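You operate a simulated robot arm through the tools that you are given. There is no shell and no other tool. Be economical: measure what you need, move in short steps, check, and stop when the job is done.

You are at the controls of a simulated robot arm. One attempt, no reset.

JOB
Wind the reel back to 0, brake it and park the thread bar.
Fine: the bar goes in the stand's forks.

Only the result counts: the job must be done as asked and must still hold three seconds after the hand-in. Knocking over, shifting, dropping, spilling or breaking anything else fails it.

ROBOT AND FRAMES
A 7-joint arm with a two-finger parallel gripper, fixed in place. Base frame: the origin is at the foot of the arm, x ahead of it, y to its left, z up. Readings come in m, degrees, newtons and seconds.
With the tool pointing down near the work surface it reaches from about 0.14 to 0.66 m from the base axis. Its first joint turns from -66.0 to 66.0 degrees. Payload 2.4 kg.
Tool frame: the origin (TCP) lies between the finger pads and is the grasp point; the fingertips stand 0.03 m ahead of it; z points along the fingers, y is the line along which they close. The gripper opens to 0.094 m. The fingers are 0.028 m wide and 0.01 m thick; the gripper's body (0.05 by 0.096 m) begins 0.055 m behind the TCP.
Orientation is that of the tool frame in the base frame, as [roll, pitch, yaw] about the fixed x, y, z axes, in that order (R = Rz(yaw) Ry(pitch) Rx(roll)). With the fingers straight down and closing along the base's y, the tool's x points along the base's -x, its y along +y and its z along -z.

CONTROLS
- The arm moves only by the tool apply_moves. Its argument "increments" is a list of rows, each a list of 3 entries, a list of its own where there are three numbers: the finger opening in m, from 0 to 0.094, then the shift along the base's x, y, z in m, then the turn, a rotation vector about the base's x, y, z in degrees. In form: [[fingers, [tx, ty, tz], [ax, ay, az]], ...]. A call has 1 to 8 rows; each row is the pose to reach, as a shift and turn from the pose commanded when the call began. A row lasts 0.2 s, in which the tool goes at most 0.05 m and 8.6 degrees; a call with a longer step from one row to the next is refused whole, and so is a gripper value outside its range. Where a pose cannot be reached the arm comes as near as it can. A force on the tool above 90 N (or 10 N above the force at the start of the call, whichever is more), or a blocked arm, ends the call early, and 0.2 s more pass. The fingers move at their own pace (about 0.153 m/s each) and stop on an object; they squeeze with about 21 N. The grip force told is the motor's: it shows also when the fingers shut on nothing. Time passes only in rows, and 0.2 s behind the last, so rows that repeat a pose let the fingers close. The reply holds the time, the measured pose of the TCP, the force on the tool along the base axes, the opening and the grip force, in the units named above and with some noise, with the torque about the TCP (base axes, N m) and any sound that the robot's microphone picked up, and new pictures: "pictures" is both (left out), scene, wrist or none.
- Cameras (640 x 400 px; columns grow to the right, rows downward): "scene" is fixed at [0.036, 0.462, 1.4665]; the picture's right is [-0.78, -0.63, 0.00], its down [-0.32, 0.39, -0.86] and it looks along [0.55, -0.67, -0.50] (base axes); focal length 346 px, centre (320, 200). "wrist" rides on the gripper at [0.076, 0.014, -0.103] in the tool frame; the picture's right is [-0.18, 0.98, 0.00], its down [-0.75, -0.14, -0.64] and it looks along [-0.63, -0.12, 0.77] (tool axes); focal length 243 px, centre (320, 200). There is no depth. A picture from a camera that has moved, and an enlarged one, comes with that camera's place and axes in the base frame and with its lens. The place of the scene camera against the robot may be out by one fixed shift of up to 0.025 m in any direction.
- inspect(camera, box): a new picture of the part [left, top, right, bottom] of that camera's present view, enlarged. No time passes.
- sign_off(): hands the job in; it is judged then, once.

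Work in short steps. Places have to be worked out from the pictures, the camera data and where the tool is seen: move nearer, look again, correct. Check each grasp and each placing, and mend what went wrong. You have 120 turns and 200 pictures in all, those below and enlarged ones among them. Open the gripper and draw the arm clear of the work before you hand the job in, unless the task says otherwise; then end with one line.

The tools are called after ">>>" as name(argument=value, ...) on one line, values as JSON. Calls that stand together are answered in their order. apply_moves: Moves the arm, as the interface text tells. Its arguments: {"type":"object","properties":{"increments":{"type":"array","items":{"type":"array"}},"pictures":{"type":"string","enum":["both","scene","wrist","none"]}},"required":["increments"]} The other tools are called the same way: inspect (camera, box) takes an enlarged picture of a part of a camera's view; sign_off () hands the job in.

At the start:

```text
clock: 0.0
position: [0.4675, -0.0714, 1.2393]
ee_rot: [-179.9, -0.1, -180.0]
contact_force: [-0.3, -0.5, -0.9]
wrist_torque: [0.02, 0.01, 0.02]
finger_gap: 0.0937
grip_force: 0.0
```

scene: 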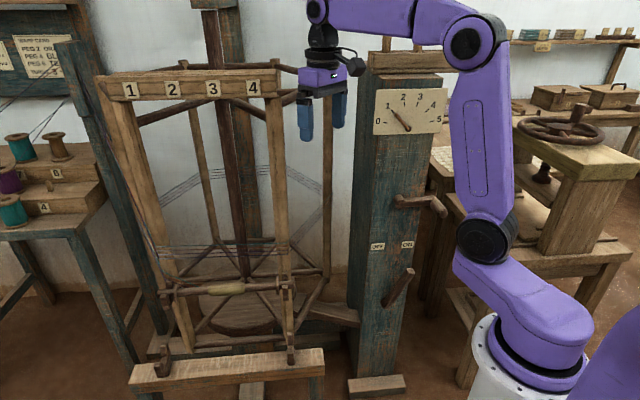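
wrist: 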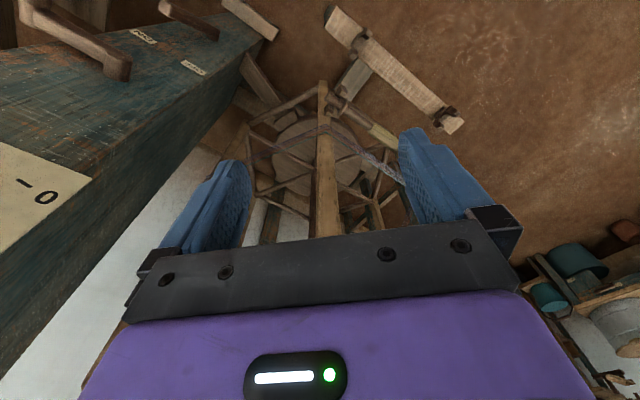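

I'll start by enlarging the key parts of the scene: the post with dial, crank and brake, and the thread bar with stand.

>>> inspect(camera="scene", box=[340, 60, 480, 400])

>>> inspect(camera="scene", box=[120, 230, 360, 400])

>>> inspect(camera="scene", box=[0, 0, 180, 120])

>>> inspect(camera="scene", box=[360, 60, 460, 140])

```text
1.18 times, centred on (410, 230) of scene
camera zoom: at [0.036, 0.462, 1.4665], right [-0.78, -0.63, 0.0], down [-0.32, 0.39, -0.86], along [0.55, -0.67, -0.5], focal length 407 px, centre (214, 165)
```

zoom: 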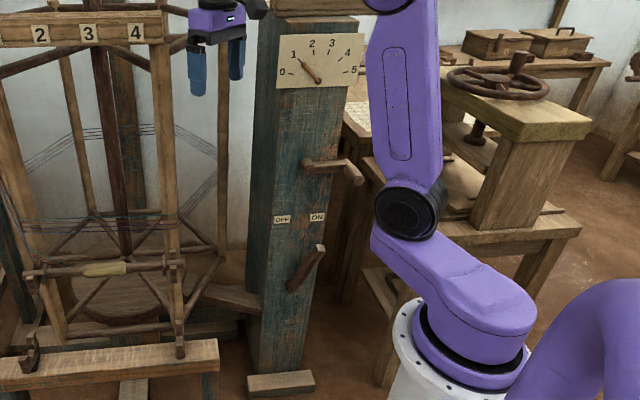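

```text
2.35 times, centred on (240, 315) of scene
camera zoom: at [0.036, 0.462, 1.4665], right [-0.78, -0.63, 0.0], down [-0.32, 0.39, -0.86], along [0.55, -0.67, -0.5], focal length 814 px, centre (508, -71)
```

zoom: 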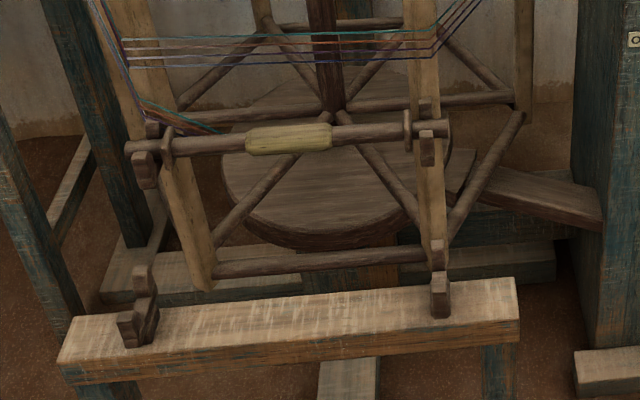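

```text
3.33 times, centred on (90, 60) of scene
camera zoom: at [0.036, 0.462, 1.4665], right [-0.78, -0.63, 0.0], down [-0.32, 0.39, -0.86], along [0.55, -0.67, -0.5], focal length 1153 px, centre (1087, 667)
```

zoom: 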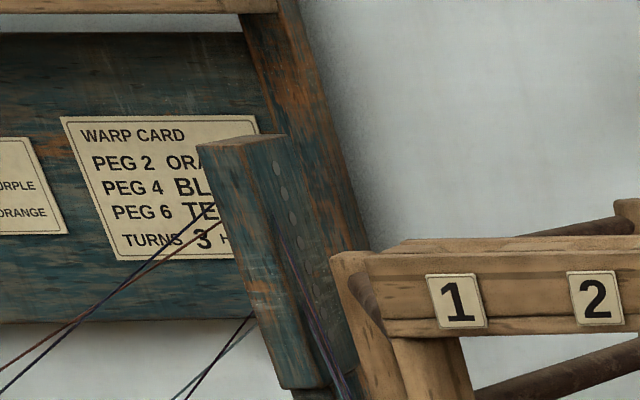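

```text
5.00 times, centred on (410, 100) of scene
camera zoom: at [0.036, 0.462, 1.4665], right [-0.78, -0.63, 0.0], down [-0.32, 0.39, -0.86], along [0.55, -0.67, -0.5], focal length 1729 px, centre (-130, 700)
```

zoom: 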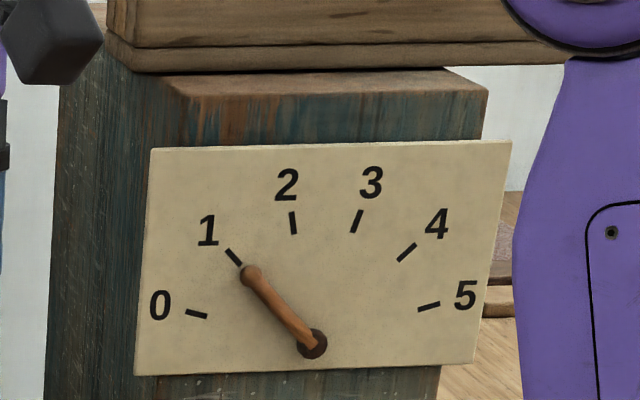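

The dial reads about 1, and the post seems to face the arm's base. Looking closer at the crank, the brake lever and its labels.

>>> inspect(camera="scene", box=[350, 180, 460, 320])

>>> inspect(camera="wrist", box=[0, 0, 280, 100])

>>> inspect(camera="wrist", box=[230, 0, 480, 240])

>>> inspect(camera="scene", box=[90, 50, 350, 210])

```text
2.86 times, centred on (405, 250) of scene
camera zoom: at [0.036, 0.462, 1.4665], right [-0.78, -0.63, 0.0], down [-0.32, 0.39, -0.86], along [0.55, -0.67, -0.5], focal length 988 px, centre (77, 57)
```

zoom: 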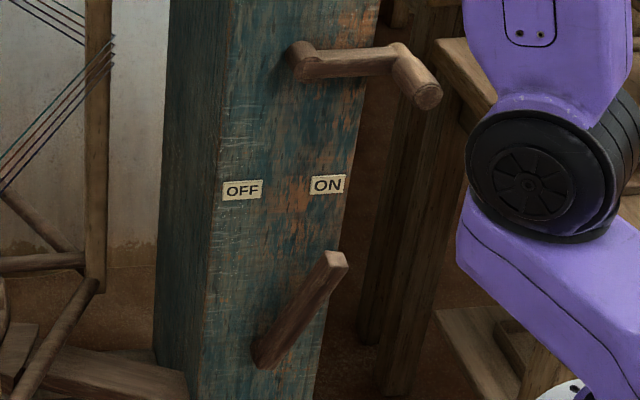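

```text
2.29 times, centred on (140, 50) of wrist
camera zoom: at [0.3905, -0.0561, 1.341], right [0.18, 0.98, 0.0], down [0.75, -0.14, 0.64], along [0.63, -0.12, -0.77], focal length 555 px, centre (731, 543)
```

zoom: 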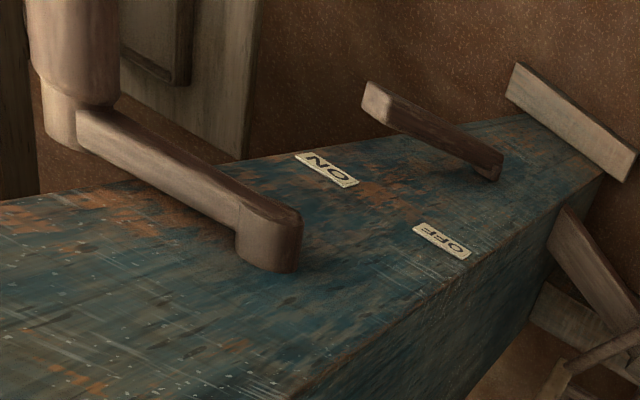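

```text
1.67 times, centred on (355, 120) of wrist
camera zoom: at [0.3905, -0.0561, 1.341], right [0.18, 0.98, 0.0], down [0.75, -0.14, 0.64], along [0.63, -0.12, -0.77], focal length 404 px, centre (262, 333)
```

zoom: 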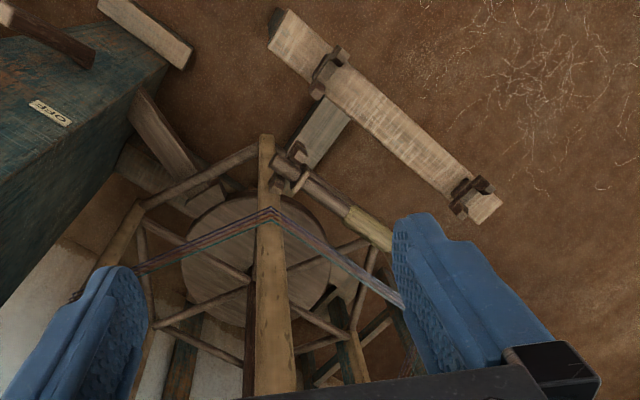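

```text
2.46 times, centred on (220, 130) of scene
camera zoom: at [0.036, 0.462, 1.4665], right [-0.78, -0.63, 0.0], down [-0.32, 0.39, -0.86], along [0.55, -0.67, -0.5], focal length 851 px, centre (566, 372)
```

zoom: 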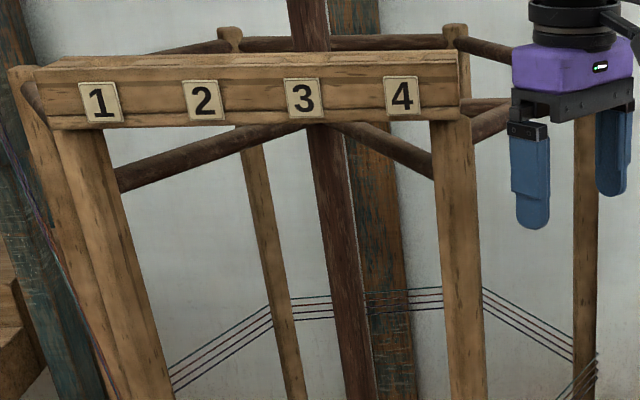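

Triangulating both views gives: crank axle ≈ (0.40,-0.33,0.97), handle ≈ (0.31,-0.40,0.955), lever tip ≈ (0.35,-0.37,0.72) pointing at ON, and bar centre ≈ (0.69,0.07,0.76). The brake looks to be ON now, so it must come off before winding. I'll back off and turn the tool towards the post, pitched 45°.

>>> apply_moves(increments=[[0.09, [-0.024, -0.018, -0.018], [-2.03, -5.36, -4.89]], [0.09, [-0.048, -0.036, -0.036], [-4.05, -10.7, -9.78]], [0.09, [-0.072, -0.054, -0.054], [-6.08, -16.1, -14.66]], [0.09, [-0.096, -0.072, -0.072], [-8.1, -21.45, -19.55]], [0.09, [-0.12, -0.09, -0.09], [-10.1, -26.8, -24.4]], [0.09, [-0.144, -0.108, -0.108], [-12.15, -32.2, -29.3]], [0.09, [-0.168, -0.126, -0.126], [-14.2, -37.5, -34.2]], [0.09, [-0.19, -0.145, -0.14], [-16.2, -42.9, -39.1]]])

```text
clock: 1.8
position: [0.3039, -0.2115, 1.1302]
ee_rot: [-178.7, 42.6, 140.0]
contact_force: [1.2, 5.6, -0.5]
wrist_torque: [-0.32, 0.09, -0.25]
finger_gap: 0.0903
grip_force: 0.0
out of reach, approached as far as the arm can: row 7, 8
camera wrist: at [0.218, -0.118, 1.1536], right [0.75, 0.66, 0.11], down [0.01, -0.17, 0.98], along [0.66, -0.73, -0.13], focal length 243 px, centre (320, 200)
```

scene: 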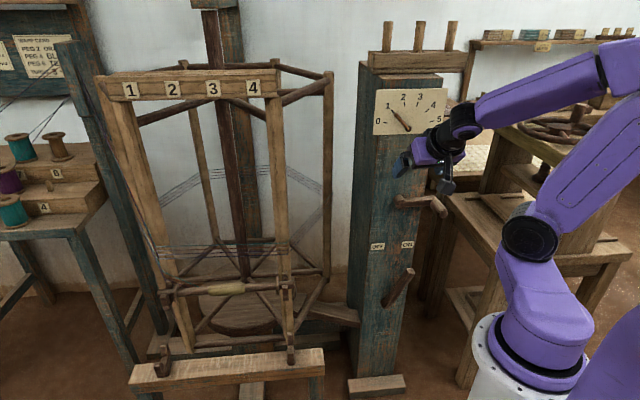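
wrist: 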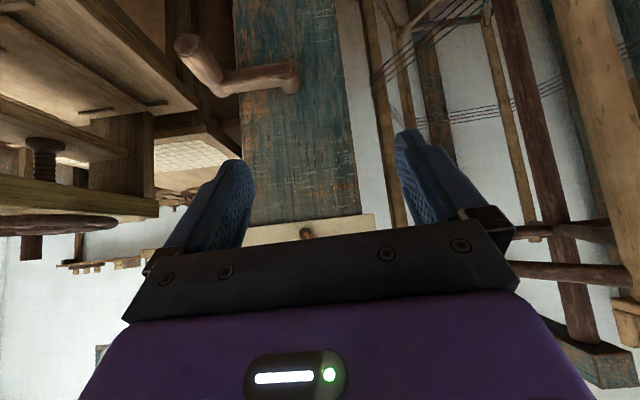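

Using the two wrist views I put the axle at ≈ (0.403,-0.353,0.944) and the handle at ≈ (0.31,-0.41,0.937), which means the scene camera is off by about 2 cm. I'll descend in front of the post, well clear of the crank, to look at the lever.

>>> apply_moves(increments=[[0.09, [-0.02, 0.0, -0.04], [0, 0, 0]], [0.09, [-0.02, 0.0, -0.08], [0, 0, 0]], [0.09, [-0.02, 0.0, -0.12], [0, 0, 0]], [0.09, [-0.02, 0.0, -0.16], [0, 0, 0]], [0.09, [-0.02, 0.0, -0.2], [0, 0, 0]]])

```text
clock: 3.0
position: [0.3729, -0.2011, 0.9527]
ee_rot: [-178.2, 42.4, 141.4]
contact_force: [0.0, 0.4, -0.1]
wrist_torque: [0.0, -0.01, -0.01]
finger_gap: 0.0902
grip_force: 0.1
out of reach, approached as far as the arm can: row 1, 2, 3, 4, 5
camera wrist: at [0.2844, -0.1107, 0.9766], right [0.73, 0.67, 0.1], down [0.02, -0.17, 0.99], along [0.68, -0.72, -0.14], focal length 243 px, centre (320, 200)
```

scene: 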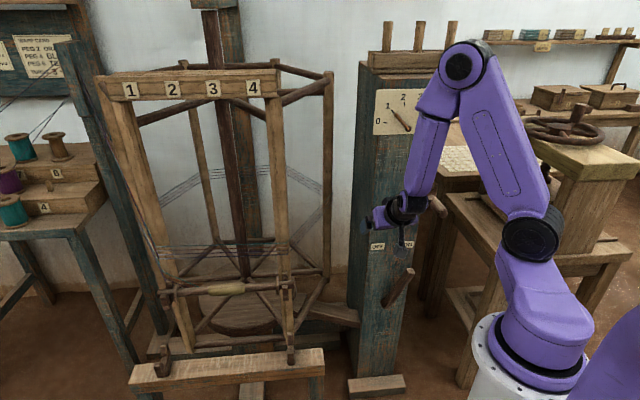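
wrist: 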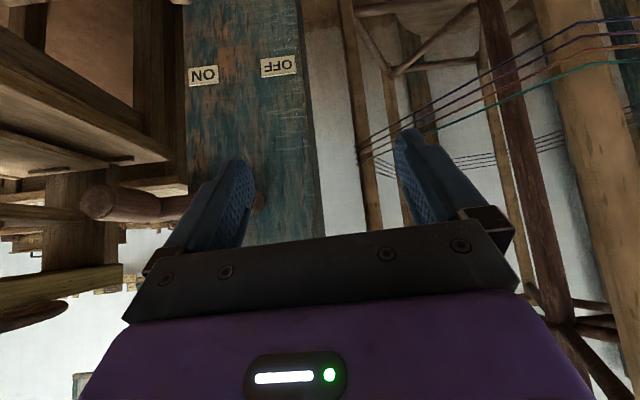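

The labels triangulate cleanly: OFF ≈ (0.457,-0.346,0.755) and ON ≈ (0.388,-0.421,0.75). The last call hit the arm's inner reach limit, so I'll make a small test move to learn what pose counts as commanded.

>>> apply_moves(increments=[[0.09, [0, 0, -0.03], [0, 0, 0]]], pictures="none")

```text
clock: 3.4
position: [0.3858, -0.2032, 0.9429]
ee_rot: [-178.3, 42.4, 141.3]
contact_force: [0.2, 0.6, -0.4]
wrist_torque: [0.01, 0.0, 0.04]
finger_gap: 0.09
grip_force: 0.1
out of reach, approached as far as the arm can: row 1
```

Still ambiguous. One outward test step will settle it.

>>> apply_moves(increments=[[0.09, [0.03, 0.0, 0.0], [0, 0, 0]]], pictures="none")

```text
clock: 3.8
position: [0.4156, -0.2027, 0.9415]
ee_rot: [-178.7, 42.6, 141.2]
contact_force: [0.4, 0.6, 0.8]
wrist_torque: [0.02, 0.03, 0.0]
finger_gap: 0.0898
grip_force: 0.0
```

Shifts count from the pose actually reached. Next I descend left of the crank, then look.

>>> apply_moves(increments=[[0.09, [0.0, -0.0, -0.045], [0, 0, 0]], [0.09, [0.0, -0.0, -0.09], [0, 0, 0]], [0.09, [0.0, -0.01, -0.135], [0, 0, 0]], [0.09, [-0.01, -0.022, -0.175], [0, 0, 0]]])

```text
clock: 4.8
position: [0.4755, -0.2261, 0.7961]
ee_rot: [-176.0, 41.8, 142.5]
contact_force: [-0.5, 1.0, 1.2]
wrist_torque: [0.01, 0.03, 0.01]
finger_gap: 0.0901
grip_force: 0.0
out of reach, approached as far as the arm can: row 1, 2, 3, 4
camera wrist: at [0.3891, -0.1342, 0.8202], right [0.74, 0.67, 0.07], down [0.04, -0.16, 0.99], along [0.67, -0.73, -0.14], focal length 243 px, centre (320, 200)
```

scene: 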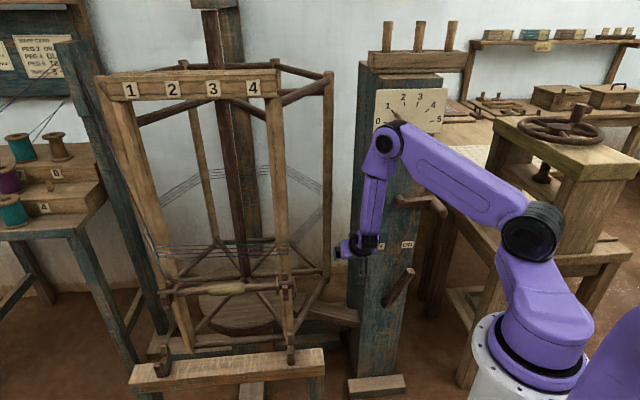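
wrist: 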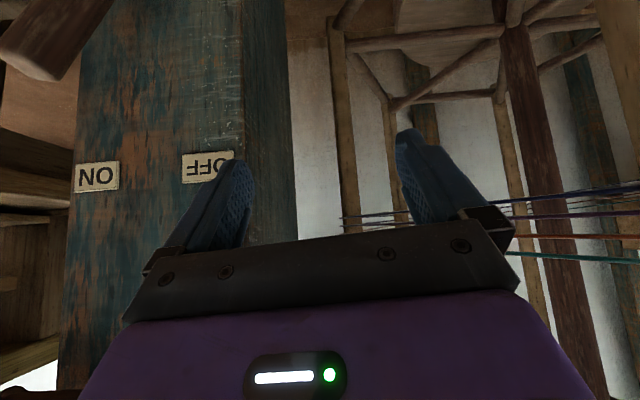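

At low height the wrist's bend limit pushes the arm outward at a 45° pitch. I'll reduce the tilt to about 30° from vertical and retry.

>>> apply_moves(increments=[[0.09, [0.0, 0.0, 0.0], [4.9, 5.6, 0]], [0.09, [-0.04, 0.0, 0.0], [9.9, 11.3, 0]], [0.09, [-0.08, 0.0, -0.03], [9.9, 11.3, 0]]])

```text
clock: 5.6
position: [0.4317, -0.2316, 0.7796]
ee_rot: [-177.8, 26.9, 141.3]
contact_force: [0.1, 0.2, -0.2]
wrist_torque: [0.0, -0.02, -0.01]
finger_gap: 0.0901
grip_force: 0.1
out of reach, approached as far as the arm can: row 3
camera wrist: at [0.3537, -0.1473, 0.8361], right [0.76, 0.65, 0.05], down [0.22, -0.33, 0.92], along [0.62, -0.68, -0.39], focal length 243 px, centre (320, 200)
```

scene: 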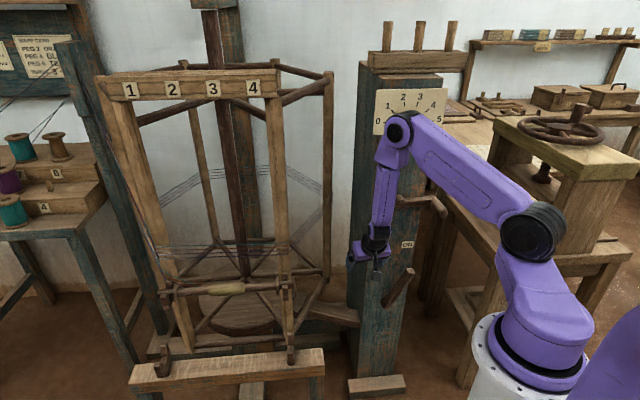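
wrist: 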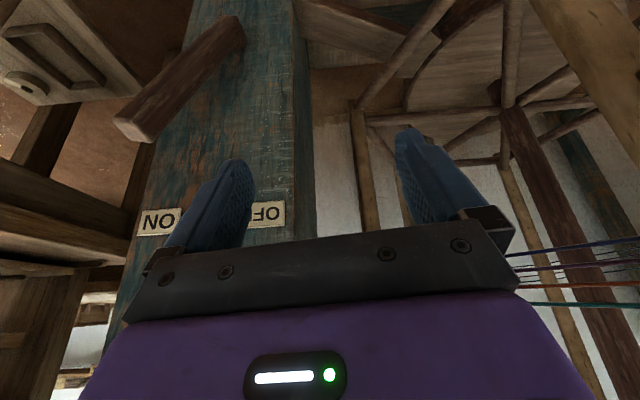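

The lever is plainly visible, tilted over to the ON side. A pure forward tilt is limited, so I'll lean the hand sideways towards the reel. The fingers can then reach the lever without the hand coming up under the crank.

>>> apply_moves(increments=[[0.09, [-0.02, -0.022, 0.015], [0, 0, 0]], [0.09, [-0.045, -0.049, 0.015], [-3.9, 7.0, 0]], [0.09, [-0.06, -0.066, 0.015], [-7.8, 14.0, 0]], [0.09, [-0.06, -0.066, 0.015], [-11.6, 20.9, 0]], [0.09, [-0.06, -0.066, 0.015], [-15.5, 27.8, 0]]])

```text
clock: 6.8
position: [0.3722, -0.2981, 0.7953]
ee_rot: [-149.1, 12.7, 151.5]
contact_force: [-0.1, 0.8, -0.5]
wrist_torque: [0.03, -0.05, -0.01]
finger_gap: 0.0898
grip_force: 0.1
out of reach, approached as far as the arm can: row 1
camera wrist: at [0.322, -0.1978, 0.8566], right [0.66, 0.6, -0.45], down [0.62, -0.1, 0.77], along [0.42, -0.79, -0.44], focal length 243 px, centre (320, 200)
```

scene: 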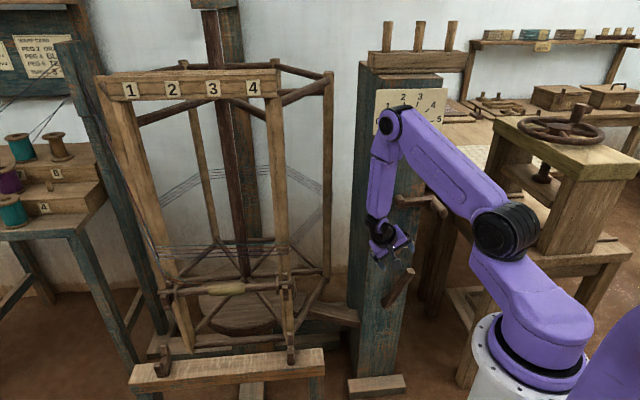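
wrist: 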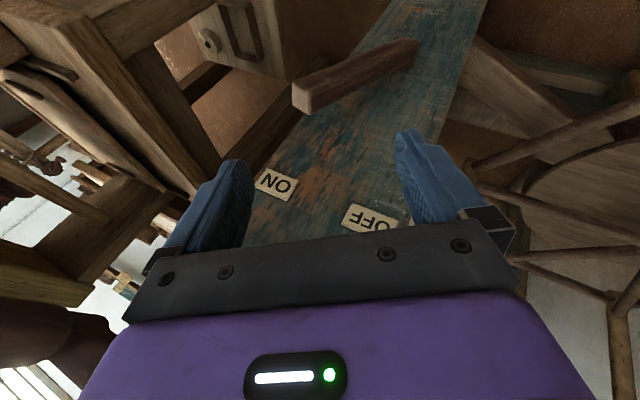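

The sideways lean works, and the lever tip re-triangulates to (0.347,-0.380,0.689). I'll move above it with the fingers straddling, then check before lowering.

>>> apply_moves(increments=[[0.09, [-0.025, -0.027, -0.01], [0, 0, 0]], [0.09, [-0.05, -0.0545, -0.02], [0, 0, 0]], [0.09, [-0.025, -0.0775, -0.04], [0, 0, 0]], [0.09, [-0.025, -0.0775, -0.075], [0, 0, 0]]])

```text
clock: 7.8
position: [0.3456, -0.3754, 0.7179]
ee_rot: [-149.3, 12.8, 151.5]
contact_force: [-0.3, -0.3, 0.2]
wrist_torque: [0.01, -0.05, 0.0]
finger_gap: 0.09
grip_force: 0.1
camera wrist: at [0.295, -0.2748, 0.7812], right [0.66, 0.6, -0.45], down [0.62, -0.1, 0.77], along [0.42, -0.79, -0.44], focal length 243 px, centre (320, 200)
```

scene: 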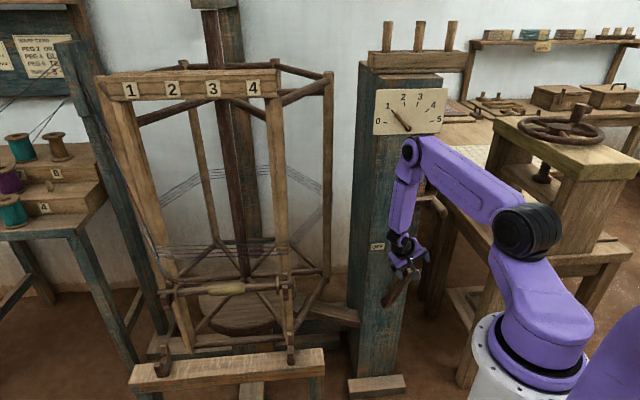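
wrist: 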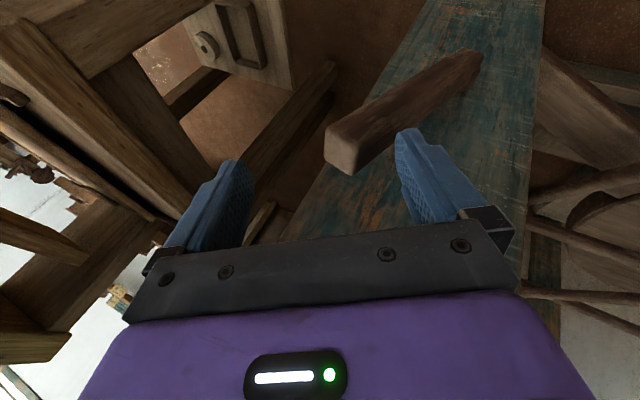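

The lever end sits between the fingers and will shift further left as I lower. Descending 5 cm so the fingers straddle its top.

>>> apply_moves(increments=[[0.09, [0, 0, -0.027], [0, 0, 0]], [0.09, [0, 0, -0.054], [0, 0, 0]]], pictures="wrist")

```text
clock: 8.4
position: [0.3473, -0.3737, 0.6652]
ee_rot: [-149.2, 12.8, 151.5]
contact_force: [0.9, 2.3, 0.9]
wrist_torque: [0.09, -0.02, 0.04]
finger_gap: 0.09
grip_force: 0.4
camera wrist: at [0.2966, -0.2725, 0.7272], right [0.66, 0.6, -0.45], down [0.62, -0.1, 0.78], along [0.42, -0.79, -0.44], focal length 243 px, centre (320, 200)
```

wrist: 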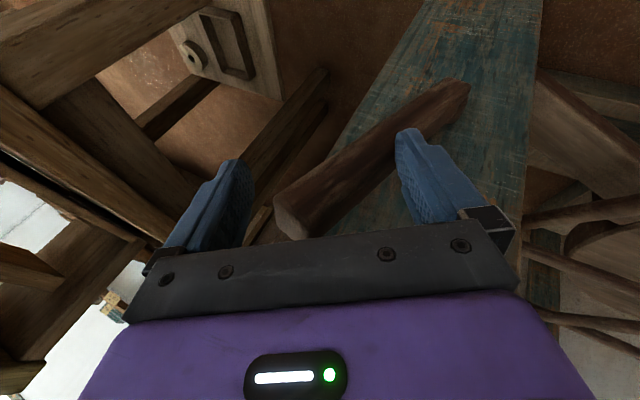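

The fingers straddle the lever. I'll drag it towards OFF with the near finger, in small steps, watching the force.

>>> apply_moves(increments=[[0.09, [0.017, 0.018, 0], [0, 0, 0]], [0.09, [0.034, 0.037, 0], [0, 0, 0]], [0.09, [0.051, 0.055, 0], [0, 0, 0]]])

```text
clock: 9.2
position: [0.3998, -0.3175, 0.6645]
ee_rot: [-149.3, 12.6, 151.5]
contact_force: [0.1, 0.3, -0.1]
wrist_torque: [0.0, 0.01, -0.04]
finger_gap: 0.0899
grip_force: 0.0
camera wrist: at [0.3483, -0.2177, 0.727], right [0.66, 0.6, -0.45], down [0.62, -0.1, 0.77], along [0.42, -0.79, -0.45], focal length 243 px, centre (320, 200)
```

scene: 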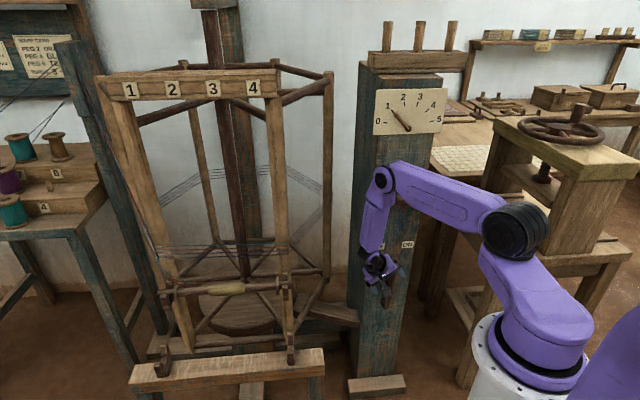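
wrist: 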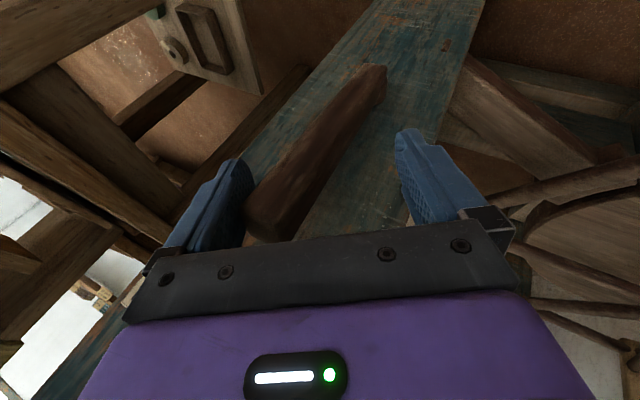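

The lever is following at low force and is now about vertical. Continuing towards OFF.

>>> apply_moves(increments=[[0.09, [0.014, 0.015, 0], [0, 0, 0]], [0.09, [0.027, 0.029, 0], [0, 0, 0]], [0.09, [0.037, 0.041, 0], [0, 0, 0]]])

```text
clock: 10.0
position: [0.4344, -0.2795, 0.6654]
ee_rot: [-149.2, 12.8, 151.2]
contact_force: [-3.6, -8.0, 1.2]
wrist_torque: [0.11, -0.04, -0.04]
finger_gap: 0.094
grip_force: 3.6
camera wrist: at [0.3837, -0.1798, 0.7271], right [0.66, 0.6, -0.45], down [0.62, -0.1, 0.77], along [0.42, -0.79, -0.44], focal length 243 px, centre (320, 200)
```

scene: 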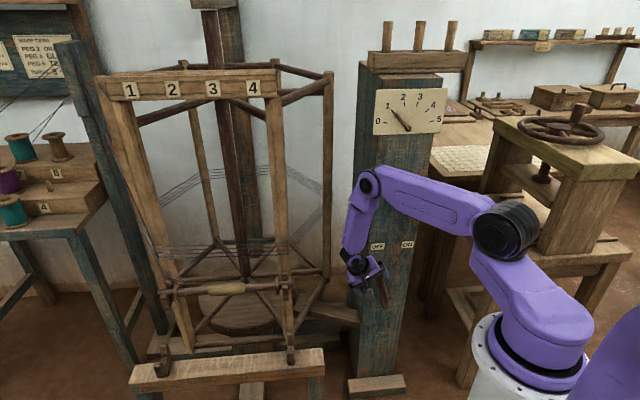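
wrist: 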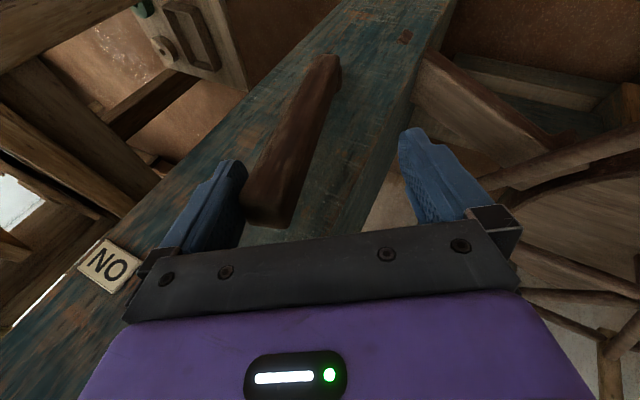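

There is about 9 N of resistance now, so it may be at the OFF stop. Nudging a little further to confirm.

>>> apply_moves(increments=[[0.09, [0.008, 0.009, 0], [0, 0, 0]], [0.09, [0.014, 0.015, 0], [0, 0, 0]]], pictures="wrist")

>>> inspect(camera="scene", box=[340, 230, 430, 330])

```text
clock: 10.6
position: [0.4384, -0.2777, 0.6684]
ee_rot: [-147.9, 12.7, 149.9]
contact_force: [-25.2, -51.2, 15.5]
wrist_torque: [0.43, -0.35, 0.25]
finger_gap: 0.0942
grip_force: 3.6
camera wrist: at [0.3931, -0.1745, 0.7285], right [0.67, 0.58, -0.47], down [0.63, -0.11, 0.77], along [0.39, -0.81, -0.43], focal length 243 px, centre (320, 200)
```

wrist: 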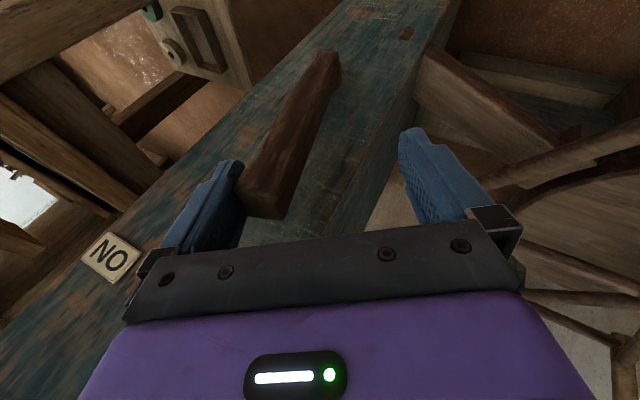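

```text
4.00 times, centred on (385, 280) of scene
camera zoom: at [0.0353, 0.4612, 1.4668], right [-0.78, -0.63, 0.0], down [-0.32, 0.39, -0.86], along [0.55, -0.67, -0.5], focal length 1383 px, centre (60, -120)
```

zoom: 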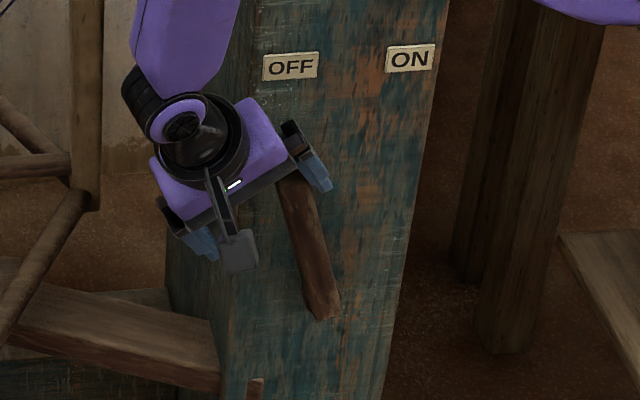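

The lever is firmly at the OFF stop and points at the OFF label. I'll relieve the pressure, lift out and back away, undoing the sideways lean.

>>> apply_moves(increments=[[0.09, [-0.014, -0.016, 0], [0, 0, 0]], [0.09, [-0.022, -0.026, 0.0], [0, 0, 0]], [0.09, [-0.022, -0.026, 0.04], [0, 0, 0]], [0.09, [-0.022, -0.026, 0.085], [0, 0, 0]], [0.09, [-0.045, -0.005, 0.11], [0, 0, 0]]])

```text
clock: 11.8
position: [0.4044, -0.2705, 0.7758]
ee_rot: [-149.2, 12.9, 151.6]
contact_force: [-0.4, -0.2, 0.2]
wrist_torque: [0.0, -0.02, 0.03]
finger_gap: 0.0901
grip_force: 0.1
camera wrist: at [0.3538, -0.169, 0.838], right [0.66, 0.6, -0.45], down [0.62, -0.1, 0.77], along [0.42, -0.79, -0.44], focal length 243 px, centre (320, 200)
```

scene: 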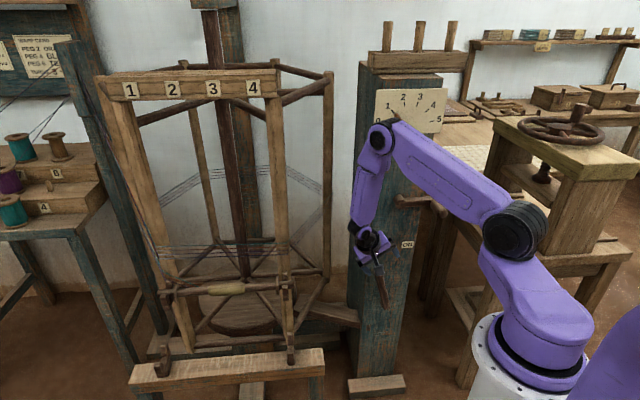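
wrist: 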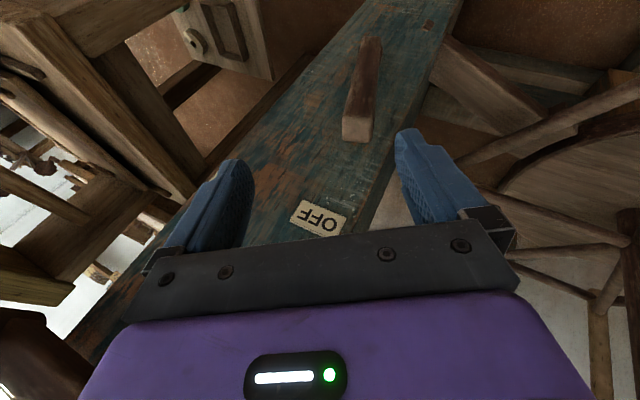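

The brake is off and stays at OFF. I'll rise past the crank on its left side, unleaning the hand to a 30° forward tilt.

>>> apply_moves(increments=[[0.09, [0.0, 0.02, 0.04], [3.5, -7.3, 0]], [0.09, [-0.005, 0.04, 0.08], [7.0, -14.6, 0]], [0.09, [-0.009, 0.049, 0.12], [10.6, -22.0, 0]], [0.09, [-0.009, 0.049, 0.165], [14.1, -29.3, 0]], [0.09, [-0.009, 0.049, 0.21], [14.1, -29.3, 0]], [0.09, [-0.009, 0.049, 0.255], [14.1, -29.3, 0]], [0.09, [-0.009, 0.049, 0.3], [14.1, -29.3, 0]]])

```text
clock: 13.4
position: [0.3921, -0.221, 1.0778]
ee_rot: [-179.4, 29.6, 140.2]
contact_force: [-0.5, -0.4, 0.9]
wrist_torque: [0.0, -0.05, -0.02]
finger_gap: 0.0901
grip_force: 0.1
camera wrist: at [0.3134, -0.1347, 1.1284], right [0.76, 0.65, 0.08], down [0.17, -0.32, 0.93], along [0.63, -0.69, -0.35], focal length 243 px, centre (320, 200)
```

scene: 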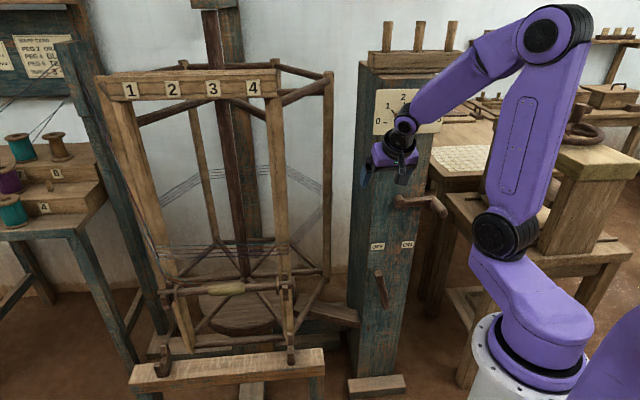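
wrist: 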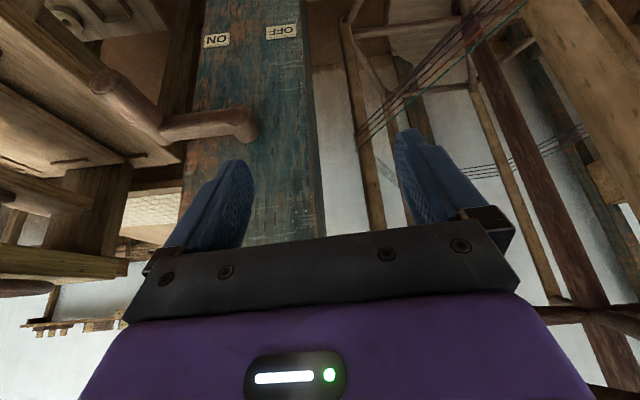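

The handle end is now fixed at (0.283,-0.375,0.940) from two wrist views. I'm moving over the handle.

>>> apply_moves(increments=[[0.09, [-0.02, -0.033, 0], [0, 0, 0]], [0.09, [-0.04, -0.066, 0], [0, 0, 0]], [0.09, [-0.06, -0.1, 0.0], [0, 0, 0]], [0.09, [-0.08, -0.134, 0.0], [0, 0, 0]], [0.09, [-0.0986, -0.166, 0.0], [0, 0, 0]], [0.09, [-0.0986, -0.166, -0.04], [0, 0, 0]]])

```text
clock: 14.8
position: [0.2962, -0.3875, 1.036]
ee_rot: [-179.2, 29.5, 140.3]
contact_force: [0.2, -0.4, 0.8]
wrist_torque: [-0.01, -0.02, 0.01]
finger_gap: 0.0901
grip_force: 0.1
camera wrist: at [0.2154, -0.3, 1.0871], right [0.76, 0.65, 0.08], down [0.18, -0.32, 0.93], along [0.63, -0.69, -0.35], focal length 243 px, centre (320, 200)
```

scene: 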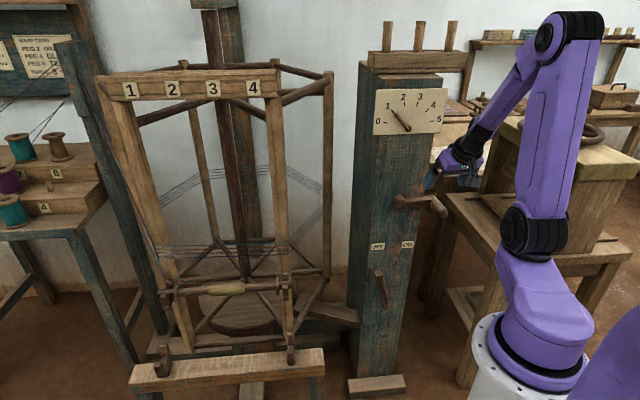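
wrist: 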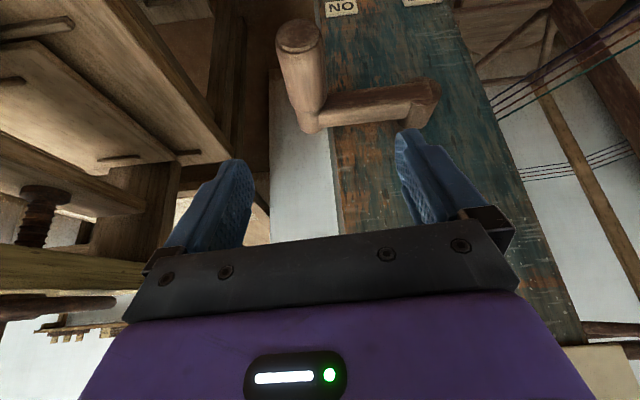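

The handle is clearly in view on u ≈ +0.093, reaching from the arm face out to n ≈ 0.104. I'll lower around it and close.

>>> apply_moves(increments=[[0.09, [-0.002, -0.0045, -0.035], [0, 0, 0]], [0.09, [-0.002, -0.0045, -0.07], [0, 0, 0]], [0.09, [-0.002, -0.0045, -0.093], [0, 0, 0]], [0.0, [-0.002, -0.0045, -0.093], [0, 0, 0]], [0.0, [-0.002, -0.0045, -0.093], [0, 0, 0]]])

```text
clock: 16.0
position: [0.2899, -0.391, 0.9413]
ee_rot: [-179.5, 29.5, 139.6]
contact_force: [-19.9, -10.0, -2.5]
wrist_torque: [0.09, 0.44, -1.84]
finger_gap: 0.0342
grip_force: 45.0
out of reach, approached as far as the arm can: row 1, 2
camera wrist: at [0.2122, -0.3038, 0.9932], right [0.76, 0.64, 0.08], down [0.17, -0.32, 0.93], along [0.62, -0.7, -0.36], focal length 243 px, centre (320, 200)
```

scene: 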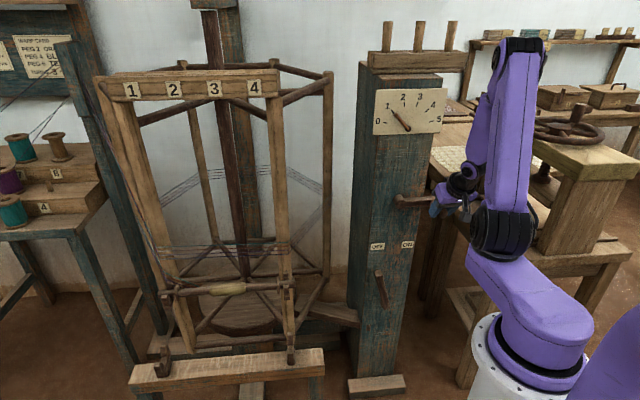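
wrist: 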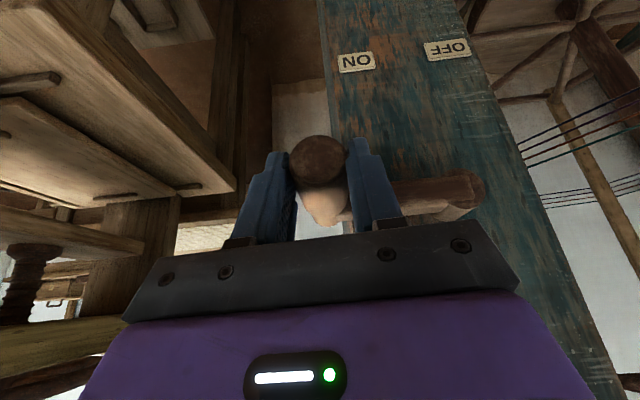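

The handle is gripped at 34 mm. I'll try the crank gently up, counter-clockwise as seen from the front, and watch the dial.

>>> apply_moves(increments=[[0.0, [0.0, 0.0, 0.0125], [0, 0, 0]], [0.0, [0.001, 0.001, 0.0248], [0, 0, 0]], [0.0, [0.005, 0.005, 0.037], [0, 0, 0]], [0.0, [0.0087, 0.0095, 0.048], [0, 0, 0]]])

>>> inspect(camera="scene", box=[360, 60, 460, 140])

```text
clock: 17.0
position: [0.3023, -0.3821, 0.9925]
ee_rot: [-179.1, 29.8, 140.0]
contact_force: [-28.0, 6.7, 24.4]
wrist_torque: [-0.46, -0.21, -1.51]
finger_gap: 0.0349
grip_force: 45.2
camera wrist: at [0.2219, -0.295, 1.0432], right [0.76, 0.65, 0.08], down [0.17, -0.32, 0.93], along [0.63, -0.7, -0.35], focal length 243 px, centre (320, 200)
```

scene: 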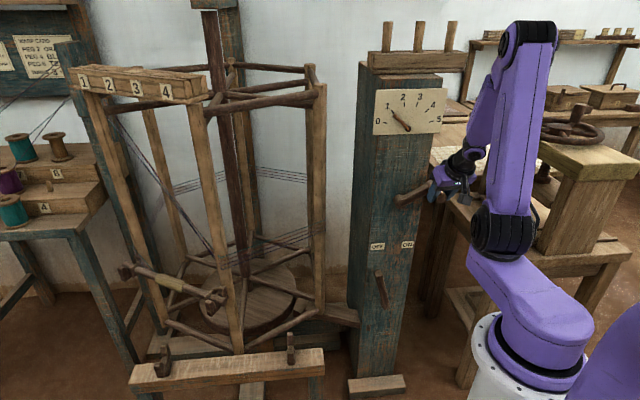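
wrist: 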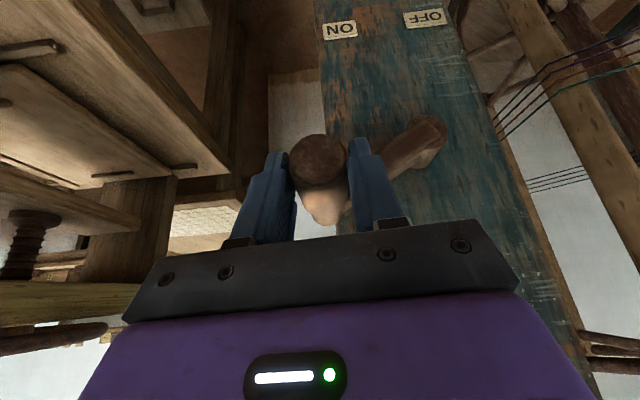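

```text
5.00 times, centred on (410, 100) of scene
camera zoom: at [0.0349, 0.4626, 1.4663], right [-0.78, -0.63, 0.0], down [-0.32, 0.39, -0.87], along [0.55, -0.67, -0.5], focal length 1729 px, centre (-130, 700)
```

zoom: 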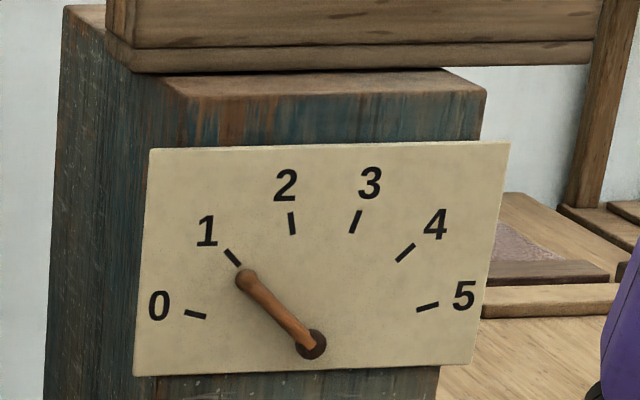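

The reel follows the crank one to one, and the pointer moved towards 0. So one full counter-clockwise turn is needed, on a fitted circle of radius ≈ 0.0955 centred at u=0, z=0.9415. Continuing along it.

>>> apply_moves(increments=[[0.0, [0.0106, 0.0116, 0.0203], [0, 0, 0]], [0.0, [0.0244, 0.0266, 0.0346], [0, 0, 0]], [0.0, [0.0403, 0.0438, 0.0432], [0, 0, 0]], [0.0, [0.0571, 0.062, 0.0454], [0, 0, 0]], [0.0, [0.0737, 0.0802, 0.0411], [0, 0, 0]], [0.0, [0.089, 0.0968, 0.0306], [0, 0, 0]]])

```text
clock: 18.4
position: [0.4004, -0.2786, 1.0203]
ee_rot: [-179.4, 29.4, 141.5]
contact_force: [54.5, 12.8, -10.5]
wrist_torque: [-0.08, -0.48, -0.94]
finger_gap: 0.0349
grip_force: 45.0
camera wrist: at [0.3181, -0.1932, 1.0717], right [0.74, 0.67, 0.08], down [0.18, -0.32, 0.93], along [0.64, -0.68, -0.36], focal length 243 px, centre (320, 200)
```

scene: 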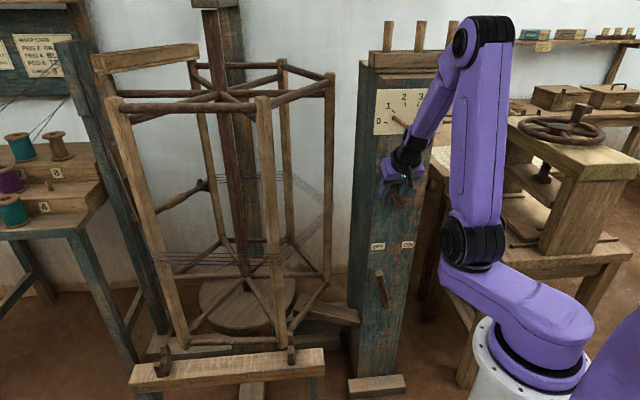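
wrist: 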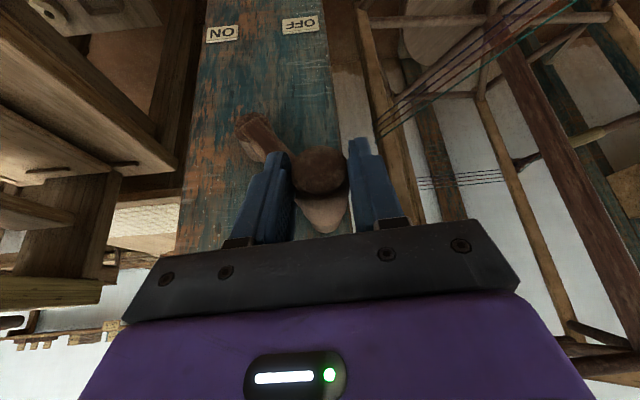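

Refitting with the new point gives centre u=-0.004, z=0.940, r=0.099, with the crank at ~126°. Continuing on the corrected circle.

>>> apply_moves(increments=[[0.0, [0.0201, 0.0219, -0.0198], [0, 0, 0]], [0.0, [0.0292, 0.0318, -0.0418], [0, 0, 0]], [0.0, [0.0343, 0.0372, -0.0666], [0, 0, 0]], [0.0, [0.0347, 0.0378, -0.0924], [0, 0, 0]], [0.0, [0.0306, 0.0333, -0.1176], [0, 0, 0]], [0.0, [0.0223, 0.0242, -0.1403], [0, 0, 0]]])

```text
clock: 19.8
position: [0.4123, -0.2587, 0.878]
ee_rot: [-179.3, 28.7, 139.9]
contact_force: [14.7, -10.9, -36.3]
wrist_torque: [0.15, 0.07, -0.77]
finger_gap: 0.034
grip_force: 45.5
camera wrist: at [0.3327, -0.1724, 0.9307], right [0.76, 0.64, 0.08], down [0.18, -0.33, 0.93], along [0.62, -0.69, -0.37], focal length 243 px, centre (320, 200)
```

scene: 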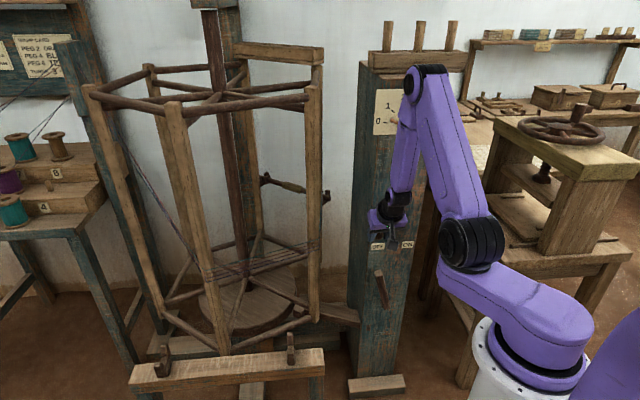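
wrist: 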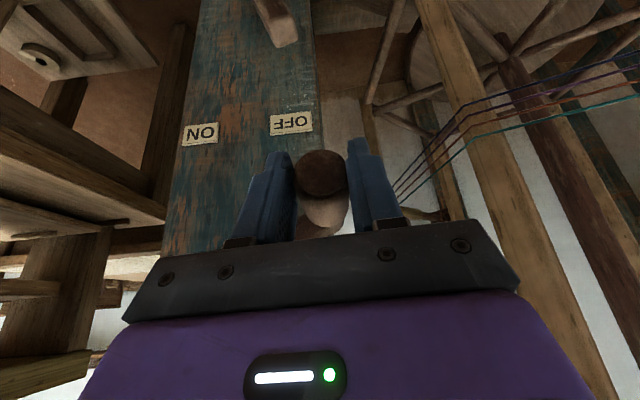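

On track at ~217°, with the dial between 0 and 1. Continuing through the bottom.

>>> apply_moves(increments=[[0.0, [-0.0121, -0.0131, -0.0187], [0, 0, 0]], [0.0, [-0.0269, -0.0293, -0.0322], [0, 0, 0]], [0.0, [-0.0437, -0.0475, -0.0396], [0, 0, 0]], [0.0, [-0.0612, -0.0665, -0.0403], [0, 0, 0]], [0.0, [-0.0783, -0.0851, -0.0342], [0, 0, 0]]])

```text
clock: 21.0
position: [0.3275, -0.3487, 0.8485]
ee_rot: [-179.4, 29.2, 138.5]
contact_force: [-45.9, 3.7, 19.2]
wrist_torque: [0.12, 0.24, -1.37]
finger_gap: 0.0338
grip_force: 44.8
camera wrist: at [0.25, -0.2609, 0.9004], right [0.78, 0.63, 0.08], down [0.17, -0.33, 0.93], along [0.61, -0.71, -0.36], focal length 243 px, centre (320, 200)
```

scene: 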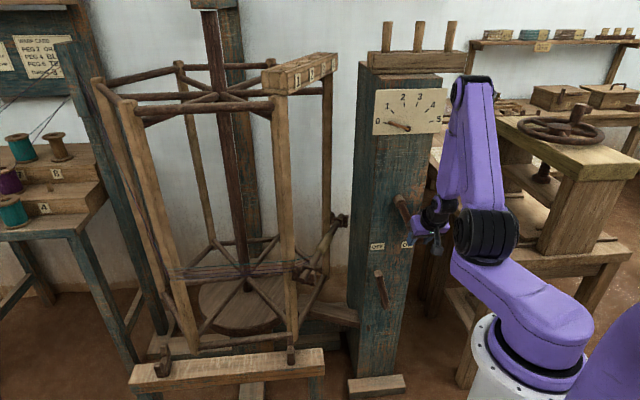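
wrist: 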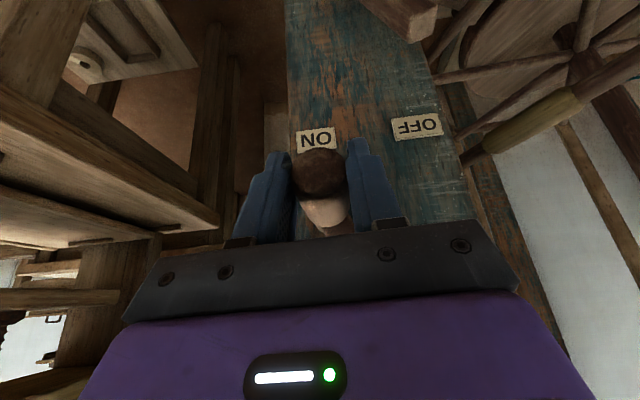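

Around 295°; the dial is close to 0. Checking it enlarged before finishing.

>>> inspect(camera="scene", box=[360, 60, 460, 140])

```text
5.00 times, centred on (410, 100) of scene
camera zoom: at [0.0347, 0.4623, 1.4664], right [-0.78, -0.63, 0.0], down [-0.32, 0.39, -0.87], along [0.55, -0.67, -0.5], focal length 1729 px, centre (-130, 700)
```

zoom: 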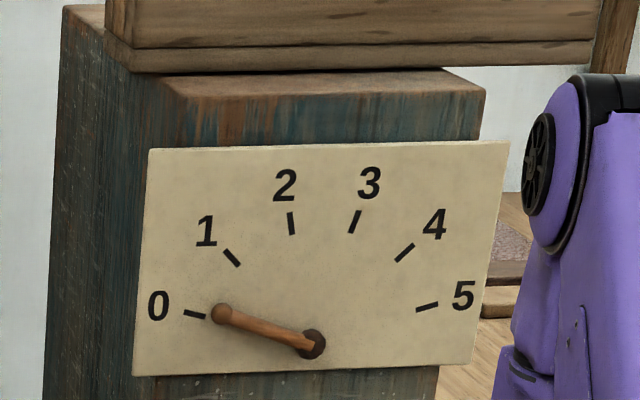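

About 50–65° remain. Finishing the turn and slowing at the end.

>>> apply_moves(increments=[[0.0, [-0.019, -0.0207, 0.0166], [0, 0, 0]], [0.0, [-0.0309, -0.0336, 0.0356], [0, 0, 0]], [0.0, [-0.0389, -0.0423, 0.0585], [0, 0, 0]], [0.0, [-0.042, -0.0456, 0.0752], [0, 0, 0]], [0.0, [-0.043, -0.0467, 0.086], [0, 0, 0]], [0.0, [-0.043, -0.0467, 0.0924], [0, 0, 0]], [0.0, [-0.043, -0.0467, 0.0924], [0, 0, 0]]])

>>> inspect(camera="scene", box=[360, 60, 460, 140])

```text
clock: 22.6
position: [0.2911, -0.3902, 0.9383]
ee_rot: [-179.4, 29.3, 139.9]
contact_force: [-12.2, 15.4, -3.3]
wrist_torque: [-0.14, -0.17, -1.32]
finger_gap: 0.0345
grip_force: 44.9
camera wrist: at [0.2115, -0.3042, 0.9908], right [0.76, 0.65, 0.08], down [0.18, -0.32, 0.93], along [0.63, -0.69, -0.36], focal length 243 px, centre (320, 200)
```

scene: 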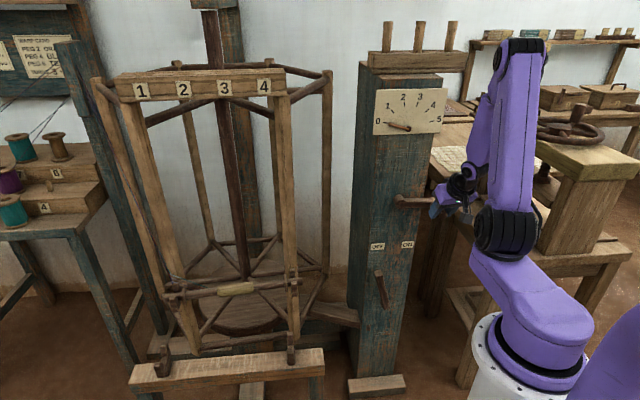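
wrist: 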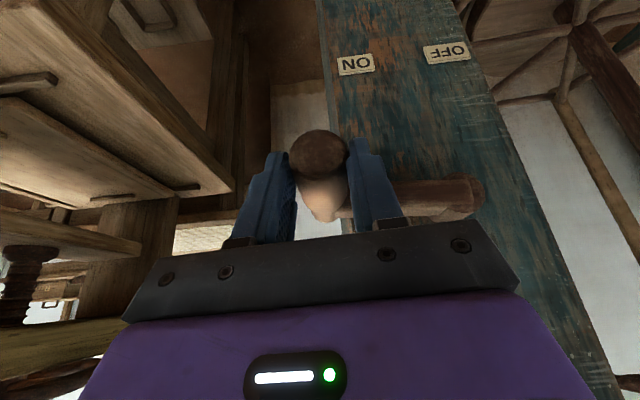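

```text
5.00 times, centred on (410, 100) of scene
camera zoom: at [0.0356, 0.4624, 1.4663], right [-0.78, -0.63, 0.0], down [-0.32, 0.39, -0.87], along [0.55, -0.67, -0.5], focal length 1729 px, centre (-130, 700)
```

zoom: 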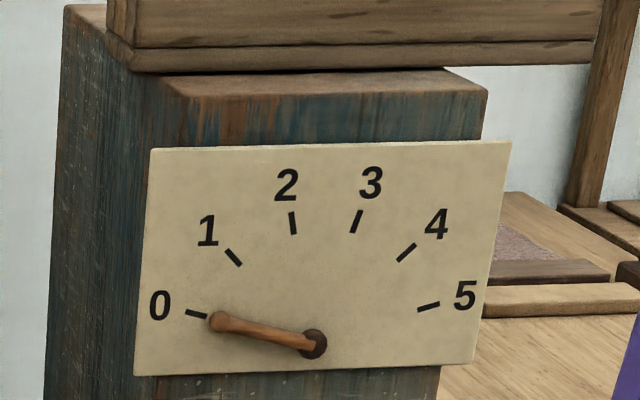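

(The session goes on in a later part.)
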